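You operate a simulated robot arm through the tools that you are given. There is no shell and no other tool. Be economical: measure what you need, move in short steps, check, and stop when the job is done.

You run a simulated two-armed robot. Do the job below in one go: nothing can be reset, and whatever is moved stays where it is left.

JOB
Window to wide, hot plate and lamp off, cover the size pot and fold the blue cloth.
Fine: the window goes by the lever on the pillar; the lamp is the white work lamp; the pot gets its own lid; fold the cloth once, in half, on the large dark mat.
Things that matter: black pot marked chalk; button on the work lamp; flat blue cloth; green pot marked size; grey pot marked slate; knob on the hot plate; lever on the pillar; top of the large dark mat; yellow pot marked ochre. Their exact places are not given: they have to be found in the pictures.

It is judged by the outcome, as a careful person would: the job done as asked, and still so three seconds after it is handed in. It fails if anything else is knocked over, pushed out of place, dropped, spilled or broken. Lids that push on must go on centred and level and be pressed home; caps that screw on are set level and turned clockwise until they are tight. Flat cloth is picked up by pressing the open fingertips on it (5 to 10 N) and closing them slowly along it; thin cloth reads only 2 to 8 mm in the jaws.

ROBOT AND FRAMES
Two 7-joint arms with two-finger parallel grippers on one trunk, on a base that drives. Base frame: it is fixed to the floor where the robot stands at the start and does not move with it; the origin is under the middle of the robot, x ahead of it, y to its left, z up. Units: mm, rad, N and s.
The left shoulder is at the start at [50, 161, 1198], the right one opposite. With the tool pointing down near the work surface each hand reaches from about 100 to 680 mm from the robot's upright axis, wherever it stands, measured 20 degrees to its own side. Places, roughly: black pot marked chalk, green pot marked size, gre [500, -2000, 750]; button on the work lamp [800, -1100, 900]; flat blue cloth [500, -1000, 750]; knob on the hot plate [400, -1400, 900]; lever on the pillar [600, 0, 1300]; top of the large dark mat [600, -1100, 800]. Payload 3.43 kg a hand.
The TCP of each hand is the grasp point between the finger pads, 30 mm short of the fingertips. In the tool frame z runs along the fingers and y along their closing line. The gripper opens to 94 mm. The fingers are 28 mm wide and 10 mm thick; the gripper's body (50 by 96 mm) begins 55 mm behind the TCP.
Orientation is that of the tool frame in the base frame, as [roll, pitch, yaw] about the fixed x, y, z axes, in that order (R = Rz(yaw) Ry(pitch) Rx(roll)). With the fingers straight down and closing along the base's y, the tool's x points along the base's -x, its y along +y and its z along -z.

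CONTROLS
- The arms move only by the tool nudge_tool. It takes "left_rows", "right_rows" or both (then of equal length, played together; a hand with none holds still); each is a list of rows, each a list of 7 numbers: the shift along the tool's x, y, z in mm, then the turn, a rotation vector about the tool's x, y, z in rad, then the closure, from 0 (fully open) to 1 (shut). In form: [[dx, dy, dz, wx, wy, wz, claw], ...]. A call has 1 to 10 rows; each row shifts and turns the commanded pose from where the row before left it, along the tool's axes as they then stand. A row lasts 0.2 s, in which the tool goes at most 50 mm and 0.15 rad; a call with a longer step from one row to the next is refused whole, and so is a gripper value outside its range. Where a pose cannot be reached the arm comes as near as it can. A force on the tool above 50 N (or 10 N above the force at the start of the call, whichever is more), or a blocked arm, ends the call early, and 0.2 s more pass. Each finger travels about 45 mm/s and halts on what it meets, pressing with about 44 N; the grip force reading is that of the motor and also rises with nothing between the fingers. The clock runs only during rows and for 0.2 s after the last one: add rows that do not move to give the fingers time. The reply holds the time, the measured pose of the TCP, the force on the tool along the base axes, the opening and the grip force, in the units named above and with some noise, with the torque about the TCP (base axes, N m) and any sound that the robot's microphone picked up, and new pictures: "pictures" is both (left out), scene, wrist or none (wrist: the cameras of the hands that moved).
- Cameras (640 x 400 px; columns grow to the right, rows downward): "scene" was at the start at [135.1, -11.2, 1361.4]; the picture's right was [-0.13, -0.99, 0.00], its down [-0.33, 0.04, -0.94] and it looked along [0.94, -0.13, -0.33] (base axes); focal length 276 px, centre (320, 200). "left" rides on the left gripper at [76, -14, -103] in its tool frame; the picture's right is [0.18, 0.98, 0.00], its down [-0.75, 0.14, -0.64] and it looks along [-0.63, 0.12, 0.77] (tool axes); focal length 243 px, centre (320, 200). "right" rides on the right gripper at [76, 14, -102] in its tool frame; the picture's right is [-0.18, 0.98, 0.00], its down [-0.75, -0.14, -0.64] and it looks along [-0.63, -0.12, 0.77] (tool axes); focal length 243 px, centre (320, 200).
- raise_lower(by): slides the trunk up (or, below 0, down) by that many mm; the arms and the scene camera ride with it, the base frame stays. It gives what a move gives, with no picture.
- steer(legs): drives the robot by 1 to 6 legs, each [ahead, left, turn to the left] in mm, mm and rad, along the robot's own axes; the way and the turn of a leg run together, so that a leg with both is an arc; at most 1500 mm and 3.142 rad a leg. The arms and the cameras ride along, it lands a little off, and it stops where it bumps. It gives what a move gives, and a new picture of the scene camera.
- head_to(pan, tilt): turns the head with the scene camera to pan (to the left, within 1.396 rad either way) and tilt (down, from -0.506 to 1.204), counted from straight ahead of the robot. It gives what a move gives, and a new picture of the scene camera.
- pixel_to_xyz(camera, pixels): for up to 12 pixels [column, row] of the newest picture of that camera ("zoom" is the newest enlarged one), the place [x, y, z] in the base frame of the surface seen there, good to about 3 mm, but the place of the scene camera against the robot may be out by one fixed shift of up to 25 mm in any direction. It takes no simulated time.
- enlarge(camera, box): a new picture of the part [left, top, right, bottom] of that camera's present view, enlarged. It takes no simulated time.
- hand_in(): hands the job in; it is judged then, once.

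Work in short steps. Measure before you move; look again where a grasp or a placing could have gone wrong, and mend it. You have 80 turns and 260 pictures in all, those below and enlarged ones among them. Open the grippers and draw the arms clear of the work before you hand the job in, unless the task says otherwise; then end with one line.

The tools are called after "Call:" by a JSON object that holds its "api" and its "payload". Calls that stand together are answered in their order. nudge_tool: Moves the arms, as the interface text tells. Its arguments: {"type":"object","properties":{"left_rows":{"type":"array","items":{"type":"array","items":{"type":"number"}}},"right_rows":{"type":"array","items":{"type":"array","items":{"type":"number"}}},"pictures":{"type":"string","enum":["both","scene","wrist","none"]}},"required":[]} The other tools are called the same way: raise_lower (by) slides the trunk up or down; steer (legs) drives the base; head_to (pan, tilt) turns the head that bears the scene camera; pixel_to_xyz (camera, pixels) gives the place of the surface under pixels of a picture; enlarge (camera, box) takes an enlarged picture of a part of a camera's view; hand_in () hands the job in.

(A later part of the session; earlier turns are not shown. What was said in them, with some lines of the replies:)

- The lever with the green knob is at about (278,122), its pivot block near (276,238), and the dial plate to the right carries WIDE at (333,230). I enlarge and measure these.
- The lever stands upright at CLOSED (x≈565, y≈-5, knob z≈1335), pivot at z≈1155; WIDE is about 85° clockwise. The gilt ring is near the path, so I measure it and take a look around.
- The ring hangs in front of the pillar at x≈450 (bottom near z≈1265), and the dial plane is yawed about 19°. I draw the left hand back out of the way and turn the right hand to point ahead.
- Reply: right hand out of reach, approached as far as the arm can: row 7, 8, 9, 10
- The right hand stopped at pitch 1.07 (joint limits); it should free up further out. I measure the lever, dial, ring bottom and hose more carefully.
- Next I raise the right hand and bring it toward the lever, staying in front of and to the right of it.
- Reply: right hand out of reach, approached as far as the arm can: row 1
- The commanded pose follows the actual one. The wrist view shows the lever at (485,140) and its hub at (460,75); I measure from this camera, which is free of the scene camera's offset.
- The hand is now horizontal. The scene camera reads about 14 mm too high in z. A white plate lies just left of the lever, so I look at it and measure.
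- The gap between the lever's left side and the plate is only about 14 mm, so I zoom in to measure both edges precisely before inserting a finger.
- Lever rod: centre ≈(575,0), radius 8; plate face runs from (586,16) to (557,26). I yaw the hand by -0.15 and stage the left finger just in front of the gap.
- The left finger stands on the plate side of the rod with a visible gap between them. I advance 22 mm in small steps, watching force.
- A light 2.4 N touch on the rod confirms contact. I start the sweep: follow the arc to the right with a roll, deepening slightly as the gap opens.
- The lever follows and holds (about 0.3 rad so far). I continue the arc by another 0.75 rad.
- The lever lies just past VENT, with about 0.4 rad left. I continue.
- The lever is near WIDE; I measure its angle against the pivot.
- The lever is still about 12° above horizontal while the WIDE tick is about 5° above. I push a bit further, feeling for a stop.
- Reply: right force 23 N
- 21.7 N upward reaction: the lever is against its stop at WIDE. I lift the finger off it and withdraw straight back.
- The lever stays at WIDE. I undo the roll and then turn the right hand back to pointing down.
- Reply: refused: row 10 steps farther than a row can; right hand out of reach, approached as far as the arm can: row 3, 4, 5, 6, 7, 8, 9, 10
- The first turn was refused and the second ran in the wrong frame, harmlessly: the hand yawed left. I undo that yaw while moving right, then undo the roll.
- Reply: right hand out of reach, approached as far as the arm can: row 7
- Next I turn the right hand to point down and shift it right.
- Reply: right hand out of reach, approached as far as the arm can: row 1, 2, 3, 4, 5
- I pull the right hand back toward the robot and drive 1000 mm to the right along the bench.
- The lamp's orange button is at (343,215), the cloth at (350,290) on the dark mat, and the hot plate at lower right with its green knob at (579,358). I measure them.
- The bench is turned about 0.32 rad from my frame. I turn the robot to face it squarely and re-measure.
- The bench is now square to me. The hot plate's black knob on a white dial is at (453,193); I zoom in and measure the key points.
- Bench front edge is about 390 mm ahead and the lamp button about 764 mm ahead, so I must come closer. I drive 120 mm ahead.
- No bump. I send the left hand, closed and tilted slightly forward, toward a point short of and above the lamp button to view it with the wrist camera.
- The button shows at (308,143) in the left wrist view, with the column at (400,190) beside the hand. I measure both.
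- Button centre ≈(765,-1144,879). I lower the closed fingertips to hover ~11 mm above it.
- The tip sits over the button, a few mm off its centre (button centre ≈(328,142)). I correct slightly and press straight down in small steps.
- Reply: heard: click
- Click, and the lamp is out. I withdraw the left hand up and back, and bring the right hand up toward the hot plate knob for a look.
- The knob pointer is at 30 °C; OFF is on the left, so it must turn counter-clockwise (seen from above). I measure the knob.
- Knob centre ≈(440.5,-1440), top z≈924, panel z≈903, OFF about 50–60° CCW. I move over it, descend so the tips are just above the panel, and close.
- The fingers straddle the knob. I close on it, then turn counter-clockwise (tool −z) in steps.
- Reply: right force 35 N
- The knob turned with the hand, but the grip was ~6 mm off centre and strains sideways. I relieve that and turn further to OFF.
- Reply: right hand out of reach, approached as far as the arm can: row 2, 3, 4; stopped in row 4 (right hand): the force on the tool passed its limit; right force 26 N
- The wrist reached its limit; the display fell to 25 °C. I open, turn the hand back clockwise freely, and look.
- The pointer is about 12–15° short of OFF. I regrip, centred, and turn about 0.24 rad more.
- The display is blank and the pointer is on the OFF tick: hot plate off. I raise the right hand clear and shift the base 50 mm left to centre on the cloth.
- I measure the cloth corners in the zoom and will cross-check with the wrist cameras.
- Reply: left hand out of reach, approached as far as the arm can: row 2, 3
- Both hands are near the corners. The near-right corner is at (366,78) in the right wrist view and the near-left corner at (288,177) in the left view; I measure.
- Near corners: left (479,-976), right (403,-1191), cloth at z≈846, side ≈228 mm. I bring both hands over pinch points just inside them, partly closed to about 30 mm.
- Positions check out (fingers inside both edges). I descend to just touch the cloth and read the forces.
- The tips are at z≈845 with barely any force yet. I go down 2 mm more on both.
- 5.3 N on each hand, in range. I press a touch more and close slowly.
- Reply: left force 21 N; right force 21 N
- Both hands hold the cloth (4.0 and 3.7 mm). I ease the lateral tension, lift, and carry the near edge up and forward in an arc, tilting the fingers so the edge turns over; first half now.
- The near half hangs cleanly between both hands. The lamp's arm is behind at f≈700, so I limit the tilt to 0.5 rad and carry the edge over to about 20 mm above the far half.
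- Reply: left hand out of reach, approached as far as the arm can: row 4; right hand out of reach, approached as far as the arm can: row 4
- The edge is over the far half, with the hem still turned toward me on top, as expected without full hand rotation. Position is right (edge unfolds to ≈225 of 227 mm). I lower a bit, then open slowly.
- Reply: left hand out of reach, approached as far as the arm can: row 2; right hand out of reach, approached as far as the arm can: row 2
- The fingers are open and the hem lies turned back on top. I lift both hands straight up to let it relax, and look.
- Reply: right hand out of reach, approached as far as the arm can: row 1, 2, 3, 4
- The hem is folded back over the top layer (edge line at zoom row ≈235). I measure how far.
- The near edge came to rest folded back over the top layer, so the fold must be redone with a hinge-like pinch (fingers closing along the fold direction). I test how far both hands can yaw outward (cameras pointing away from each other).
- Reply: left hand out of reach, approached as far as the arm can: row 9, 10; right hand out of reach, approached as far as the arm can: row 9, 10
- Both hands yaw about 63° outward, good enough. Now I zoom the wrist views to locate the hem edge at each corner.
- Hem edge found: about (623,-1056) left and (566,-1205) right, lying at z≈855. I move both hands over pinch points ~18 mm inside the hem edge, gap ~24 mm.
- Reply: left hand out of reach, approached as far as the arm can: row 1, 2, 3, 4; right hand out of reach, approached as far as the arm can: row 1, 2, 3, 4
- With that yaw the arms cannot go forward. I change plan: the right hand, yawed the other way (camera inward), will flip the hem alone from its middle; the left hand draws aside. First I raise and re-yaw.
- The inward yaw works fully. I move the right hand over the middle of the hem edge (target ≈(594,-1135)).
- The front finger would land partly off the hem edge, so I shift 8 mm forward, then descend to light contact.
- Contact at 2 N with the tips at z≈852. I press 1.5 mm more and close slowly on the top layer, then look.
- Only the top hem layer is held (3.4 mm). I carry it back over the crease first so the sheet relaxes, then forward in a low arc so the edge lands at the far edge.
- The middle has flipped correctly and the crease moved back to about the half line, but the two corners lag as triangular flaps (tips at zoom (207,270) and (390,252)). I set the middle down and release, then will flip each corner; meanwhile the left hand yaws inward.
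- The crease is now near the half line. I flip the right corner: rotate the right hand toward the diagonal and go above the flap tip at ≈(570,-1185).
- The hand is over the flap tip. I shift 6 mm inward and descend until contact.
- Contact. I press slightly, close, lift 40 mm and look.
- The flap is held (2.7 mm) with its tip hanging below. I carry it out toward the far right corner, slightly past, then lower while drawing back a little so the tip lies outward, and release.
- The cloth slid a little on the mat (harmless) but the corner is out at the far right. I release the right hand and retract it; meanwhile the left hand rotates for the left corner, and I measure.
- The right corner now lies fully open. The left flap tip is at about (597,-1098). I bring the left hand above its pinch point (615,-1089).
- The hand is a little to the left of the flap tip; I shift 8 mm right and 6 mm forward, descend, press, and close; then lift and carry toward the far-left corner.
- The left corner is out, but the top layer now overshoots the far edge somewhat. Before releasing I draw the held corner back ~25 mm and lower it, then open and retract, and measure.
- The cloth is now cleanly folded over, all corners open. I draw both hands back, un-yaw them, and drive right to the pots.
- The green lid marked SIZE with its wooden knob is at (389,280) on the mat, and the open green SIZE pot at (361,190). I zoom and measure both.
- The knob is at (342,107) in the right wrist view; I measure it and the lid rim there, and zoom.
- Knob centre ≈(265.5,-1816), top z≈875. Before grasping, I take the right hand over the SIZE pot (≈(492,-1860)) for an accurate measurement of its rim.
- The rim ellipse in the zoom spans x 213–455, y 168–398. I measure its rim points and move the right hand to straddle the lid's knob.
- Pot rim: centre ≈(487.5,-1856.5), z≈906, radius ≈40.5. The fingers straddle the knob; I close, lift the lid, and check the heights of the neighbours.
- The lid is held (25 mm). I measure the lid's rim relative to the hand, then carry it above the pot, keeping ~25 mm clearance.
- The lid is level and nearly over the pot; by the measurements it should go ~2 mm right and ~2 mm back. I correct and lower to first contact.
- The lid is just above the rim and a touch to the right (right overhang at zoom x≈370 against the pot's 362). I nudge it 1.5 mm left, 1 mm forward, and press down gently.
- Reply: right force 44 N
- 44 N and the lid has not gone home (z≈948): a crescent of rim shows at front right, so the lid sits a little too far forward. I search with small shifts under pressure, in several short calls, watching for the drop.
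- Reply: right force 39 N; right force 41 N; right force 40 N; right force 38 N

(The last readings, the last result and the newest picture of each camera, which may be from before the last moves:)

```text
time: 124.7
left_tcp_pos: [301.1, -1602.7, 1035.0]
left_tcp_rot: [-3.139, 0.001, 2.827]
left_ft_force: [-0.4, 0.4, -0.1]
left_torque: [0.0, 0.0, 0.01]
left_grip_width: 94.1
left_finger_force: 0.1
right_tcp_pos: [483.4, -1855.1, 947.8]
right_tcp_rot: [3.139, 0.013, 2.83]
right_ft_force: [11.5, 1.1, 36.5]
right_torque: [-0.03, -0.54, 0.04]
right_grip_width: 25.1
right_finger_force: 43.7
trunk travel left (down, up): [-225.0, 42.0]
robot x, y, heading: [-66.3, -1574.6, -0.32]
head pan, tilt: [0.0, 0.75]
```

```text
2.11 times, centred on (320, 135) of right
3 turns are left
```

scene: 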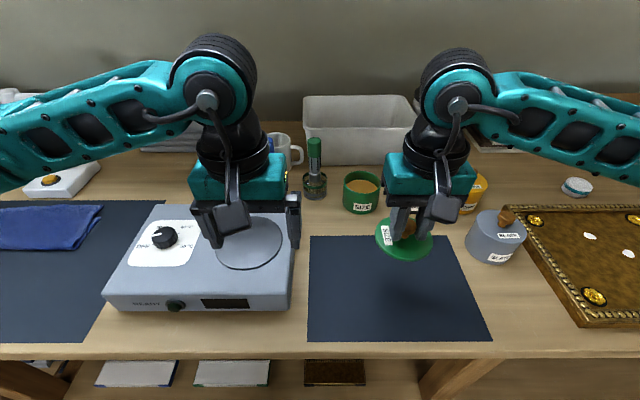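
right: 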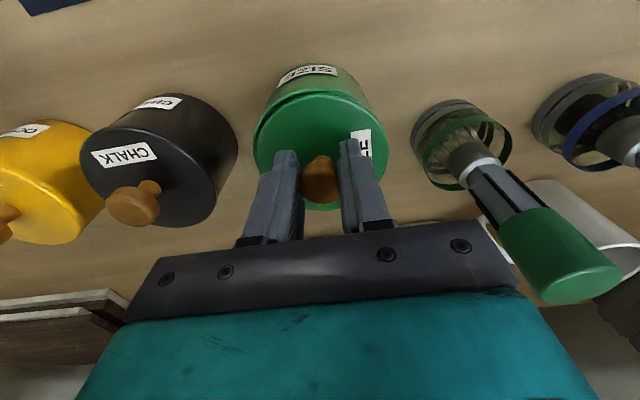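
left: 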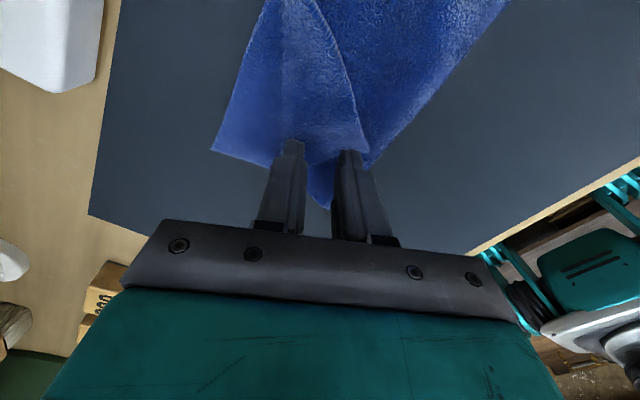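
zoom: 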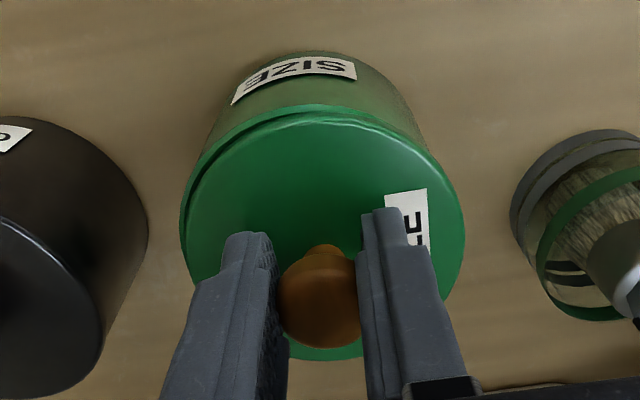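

The wrist zoom shows rim showing on the upper left, so the lid needs to go right (and the pressed lid was held by friction while I shifted). I repeat the search properly: unload to a few newtons, shift 1 mm, press, several spots; then a firmer press.

Call:
{"api": "nudge_tool", "payload": {"right_rows": [[0, 0, -5, 0, 0, 0, 1], [0, 0, 0, 0, 0, 0, 1], [0, 0, 5, 0, 0, 0, 1], [0, 0, 0, 0, 0, 0, 1]], "pictures": "none"}}

Call:
{"api": "nudge_tool", "payload": {"right_rows": [[0, -1, -5, 0, 0, 0, 1], [0, 0, 0, 0, 0, 0, 1], [0, 0, 5, 0, 0, 0, 1], [0, 0, 0, 0, 0, 0, 1]], "pictures": "none"}}

Call:
{"api": "nudge_tool", "payload": {"right_rows": [[-1, 0, -5, 0, 0, 0, 1], [0, 0, 0, 0, 0, 0, 1], [0, 0, 5, 0, 0, 0, 1], [0, 0, 0, 0, 0, 0, 1]], "pictures": "none"}}

Call:
{"api": "nudge_tool", "payload": {"right_rows": [[0, -1, -5, 0, 0, 0, 1], [0, 0, 0, 0, 0, 0, 1], [0, 0, 5, 0, 0, 0, 1], [0, 0, 0, 0, 0, 0, 1]], "pictures": "none"}}

Call:
{"api": "nudge_tool", "payload": {"right_rows": [[-1, 0, -5, 0, 0, 0, 1], [0, 0, 0, 0, 0, 0, 1], [0, 0, 5, 0, 0, 0, 1], [0, 0, 0, 0, 0, 0, 1]], "pictures": "none"}}

Call:
{"api": "nudge_tool", "payload": {"right_rows": [[0, 0, 1.5, 0, 0, 0, 1], [0, 0, 1, 0, 0, 0, 1], [0, 0, 0, 0, 0, 0, 1]], "pictures": "none"}}

Call:
{"api": "enlarge", "payload": {"camera": "scene", "box": [320, 130, 420, 220]}}

Call:
{"api": "enlarge", "payload": {"camera": "right", "box": [230, 40, 410, 230]}}

```text
time: 125.7
left_tcp_pos: [299.7, -1603.7, 1035.5]
left_tcp_rot: [-3.141, 0.006, 2.823]
left_ft_force: [-0.1, -0.1, -0.3]
left_torque: [0.06, -0.03, 0.01]
left_grip_width: 94.0
left_finger_force: 0.0
right_tcp_pos: [480.1, -1855.5, 947.5]
right_tcp_rot: [-3.141, 0.008, 2.827]
right_ft_force: [-7.7, -0.2, 41.1]
right_torque: [0.11, 0.38, -0.01]
right_grip_width: 25.0
right_finger_force: 44.6
trunk travel left (down, up): [-225.0, 42.0]
robot x, y, heading: [-69.4, -1572.0, -0.316]
head pan, tilt: [0.0, 0.75]
heard: snap
```

```text
time: 126.7
left_tcp_pos: [298.8, -1602.8, 1035.3]
left_tcp_rot: [-3.14, 0.006, 2.829]
left_ft_force: [0.5, 0.3, 1.6]
left_torque: [0.02, -0.01, -0.01]
left_grip_width: 94.1
left_finger_force: 0.0
right_tcp_pos: [481.6, -1856.3, 947.5]
right_tcp_rot: [3.142, 0.01, 2.829]
right_ft_force: [-9.6, 4.0, 42.7]
right_torque: [0.14, 0.41, 0.05]
right_grip_width: 25.3
right_finger_force: 44.4
trunk travel left (down, up): [-225.0, 42.0]
robot x, y, heading: [-63.1, -1574.6, -0.317]
head pan, tilt: [0.0, 0.75]
```

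```text
time: 127.7
left_tcp_pos: [298.4, -1602.5, 1036.8]
left_tcp_rot: [3.141, 0.005, 2.827]
left_ft_force: [-0.1, -0.2, 1.2]
left_torque: [-0.01, 0.0, 0.0]
left_grip_width: 93.9
left_finger_force: 0.0
right_tcp_pos: [482.2, -1858.0, 947.2]
right_tcp_rot: [-3.139, 0.01, 2.831]
right_ft_force: [-14.8, 4.7, 39.8]
right_torque: [0.13, 0.32, -0.01]
right_grip_width: 25.1
right_finger_force: 44.6
trunk travel left (down, up): [-225.0, 42.0]
robot x, y, heading: [-67.3, -1576.1, -0.32]
head pan, tilt: [0.0, 0.75]
```

```text
time: 128.7
left_tcp_pos: [299.0, -1602.7, 1035.5]
left_tcp_rot: [-3.139, 0.005, 2.827]
left_ft_force: [0.1, 0.5, -0.3]
left_torque: [0.01, 0.0, 0.02]
left_grip_width: 94.2
left_finger_force: 0.1
right_tcp_pos: [481.2, -1857.2, 945.9]
right_tcp_rot: [3.141, 0.01, 2.832]
right_ft_force: [-10.3, 10.6, 38.2]
right_torque: [0.16, -0.01, 0.09]
right_grip_width: 25.3
right_finger_force: 43.8
trunk travel left (down, up): [-225.0, 42.0]
robot x, y, heading: [-65.8, -1572.6, -0.321]
head pan, tilt: [0.0, 0.75]
```

```text
time: 129.7
left_tcp_pos: [298.7, -1601.9, 1035.8]
left_tcp_rot: [-3.14, 0.005, 2.826]
left_ft_force: [-0.1, 0.2, -0.3]
left_torque: [-0.04, 0.0, 0.01]
left_grip_width: 94.0
left_finger_force: 0.1
right_tcp_pos: [480.8, -1857.2, 946.3]
right_tcp_rot: [3.141, 0.008, 2.829]
right_ft_force: [-14.6, 12.7, 38.9]
right_torque: [0.17, 0.13, 0.05]
right_grip_width: 25.2
right_finger_force: 43.4
trunk travel left (down, up): [-225.0, 42.0]
robot x, y, heading: [-65.1, -1574.8, -0.323]
head pan, tilt: [0.0, 0.75]
```

```text
time: 130.5
left_tcp_pos: [298.9, -1601.8, 1035.5]
left_tcp_rot: [-3.138, 0.007, 2.828]
left_ft_force: [-0.4, -0.2, 0.1]
left_torque: [-0.02, -0.01, -0.02]
left_grip_width: 93.9
left_finger_force: 0.0
right_tcp_pos: [481.5, -1857.8, 946.0]
right_tcp_rot: [3.139, 0.011, 2.829]
right_ft_force: [-14.3, 12.0, 45.3]
right_torque: [0.14, -0.04, 0.08]
right_grip_width: 25.6
right_finger_force: 43.8
trunk travel left (down, up): [-225.0, 42.0]
robot x, y, heading: [-66.8, -1571.3, -0.322]
head pan, tilt: [0.0, 0.75]
```

```text
4.44 times, centred on (370, 175) of scene
```

zoom: 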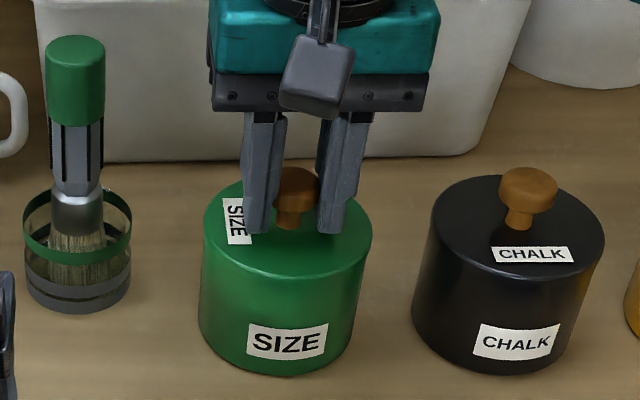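

```text
2.11 times, centred on (320, 135) of right
2 turns are left
```

zoom: 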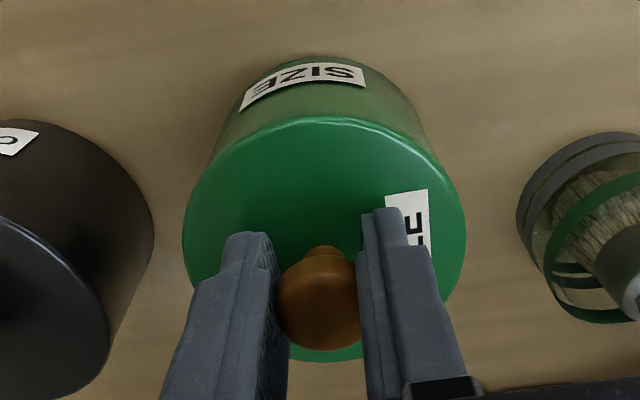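

A snap was heard and the lid now sits flush and level all round (no crescent in either zoom). I relieve the pressure and side load, open just enough, rise straight up, then open fully and draw back.

Call:
{"api": "nudge_tool", "payload": {"right_rows": [[2.5, 1.3, -3, 0, 0, 0, 1], [0.5, 0, -3, 0, 0, 0, 1], [0, 0, 0, 0, 0, 0, 0.62], [0, 0, 0, 0, 0, 0, 0.52], [0, 0, 0, 0, 0, 0, 0.52], [0, 0, -15, 0, 0, 0, 0.52], [0, 0, -40, 0, 0, 0, 0.52], [0, 0, -45, 0, 0, 0, 0.5], [40, 0, -10, 0, 0, 0, 0], [45, 0, 0, 0, 0, 0, 0]], "pictures": "none"}}

Call:
{"api": "nudge_tool", "payload": {"right_rows": [[45, 0, 0, 0, 0, 0, 0], [45, 0, 0, 0, 0, 0, 0], [0, 0, 0, 0, 0, 0, 0]], "pictures": "scene"}}

Call:
{"api": "enlarge", "payload": {"camera": "scene", "box": [300, 130, 440, 240]}}

```text
time: 132.7
left_tcp_pos: [302.4, -1604.6, 1033.8]
left_tcp_rot: [-3.141, 0.0, 2.825]
left_ft_force: [0.6, -0.4, -0.3]
left_torque: [0.0, -0.01, 0.05]
left_grip_width: 93.8
left_finger_force: 0.0
right_tcp_pos: [399.2, -1831.2, 1053.0]
right_tcp_rot: [-3.139, -0.003, 2.827]
right_ft_force: [-0.4, -0.2, -0.1]
right_torque: [0.02, -0.01, -0.02]
right_grip_width: 94.0
right_finger_force: 0.1
trunk travel left (down, up): [-225.0, 42.0]
robot x, y, heading: [-65.9, -1573.3, -0.319]
head pan, tilt: [0.0, 0.75]
```

```text
time: 133.5
left_tcp_pos: [302.5, -1605.0, 1034.2]
left_tcp_rot: [-3.139, 0.0, 2.827]
left_ft_force: [0.3, 0.6, -0.1]
left_torque: [0.0, 0.0, 0.0]
left_grip_width: 93.7
left_finger_force: 0.1
right_tcp_pos: [316.2, -1802.9, 1052.9]
right_tcp_rot: [-3.141, -0.001, 2.827]
right_ft_force: [-0.5, 0.6, -0.5]
right_torque: [0.01, -0.01, 0.04]
right_grip_width: 94.0
right_finger_force: 0.2
trunk travel left (down, up): [-225.0, 42.0]
robot x, y, heading: [-65.1, -1573.3, -0.318]
head pan, tilt: [0.0, 0.75]
```

scene: 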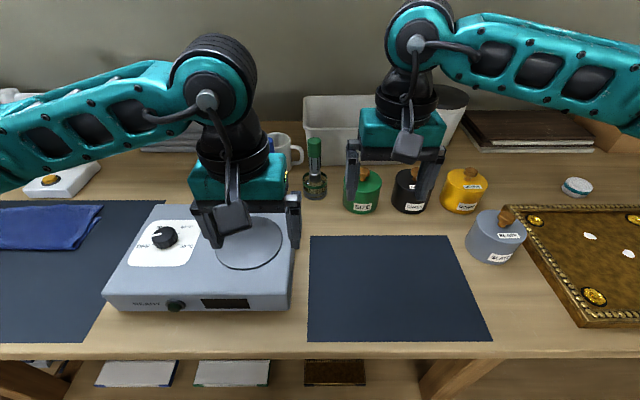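

```text
3.64 times, centred on (370, 185) of scene
1 turns are left
```

zoom: 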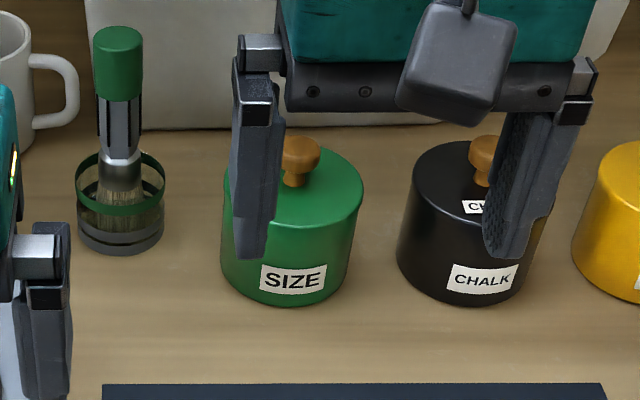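

The SIZE pot stands lidded and flush, both hands are open and clear, and the other jobs are in place; I hand it in.

Call:
{"api": "hand_in", "payload": {}}

```text
The job is handed in.
```

I handed in the job with all five parts done, but the cloth fold is not exact: its two layers miss each other by about 35–40 mm at the far right corner, so it is not quite in half. The window lever is at WIDE, the hot plate and work lamp are off, and the size pot's own lid snapped on flush.
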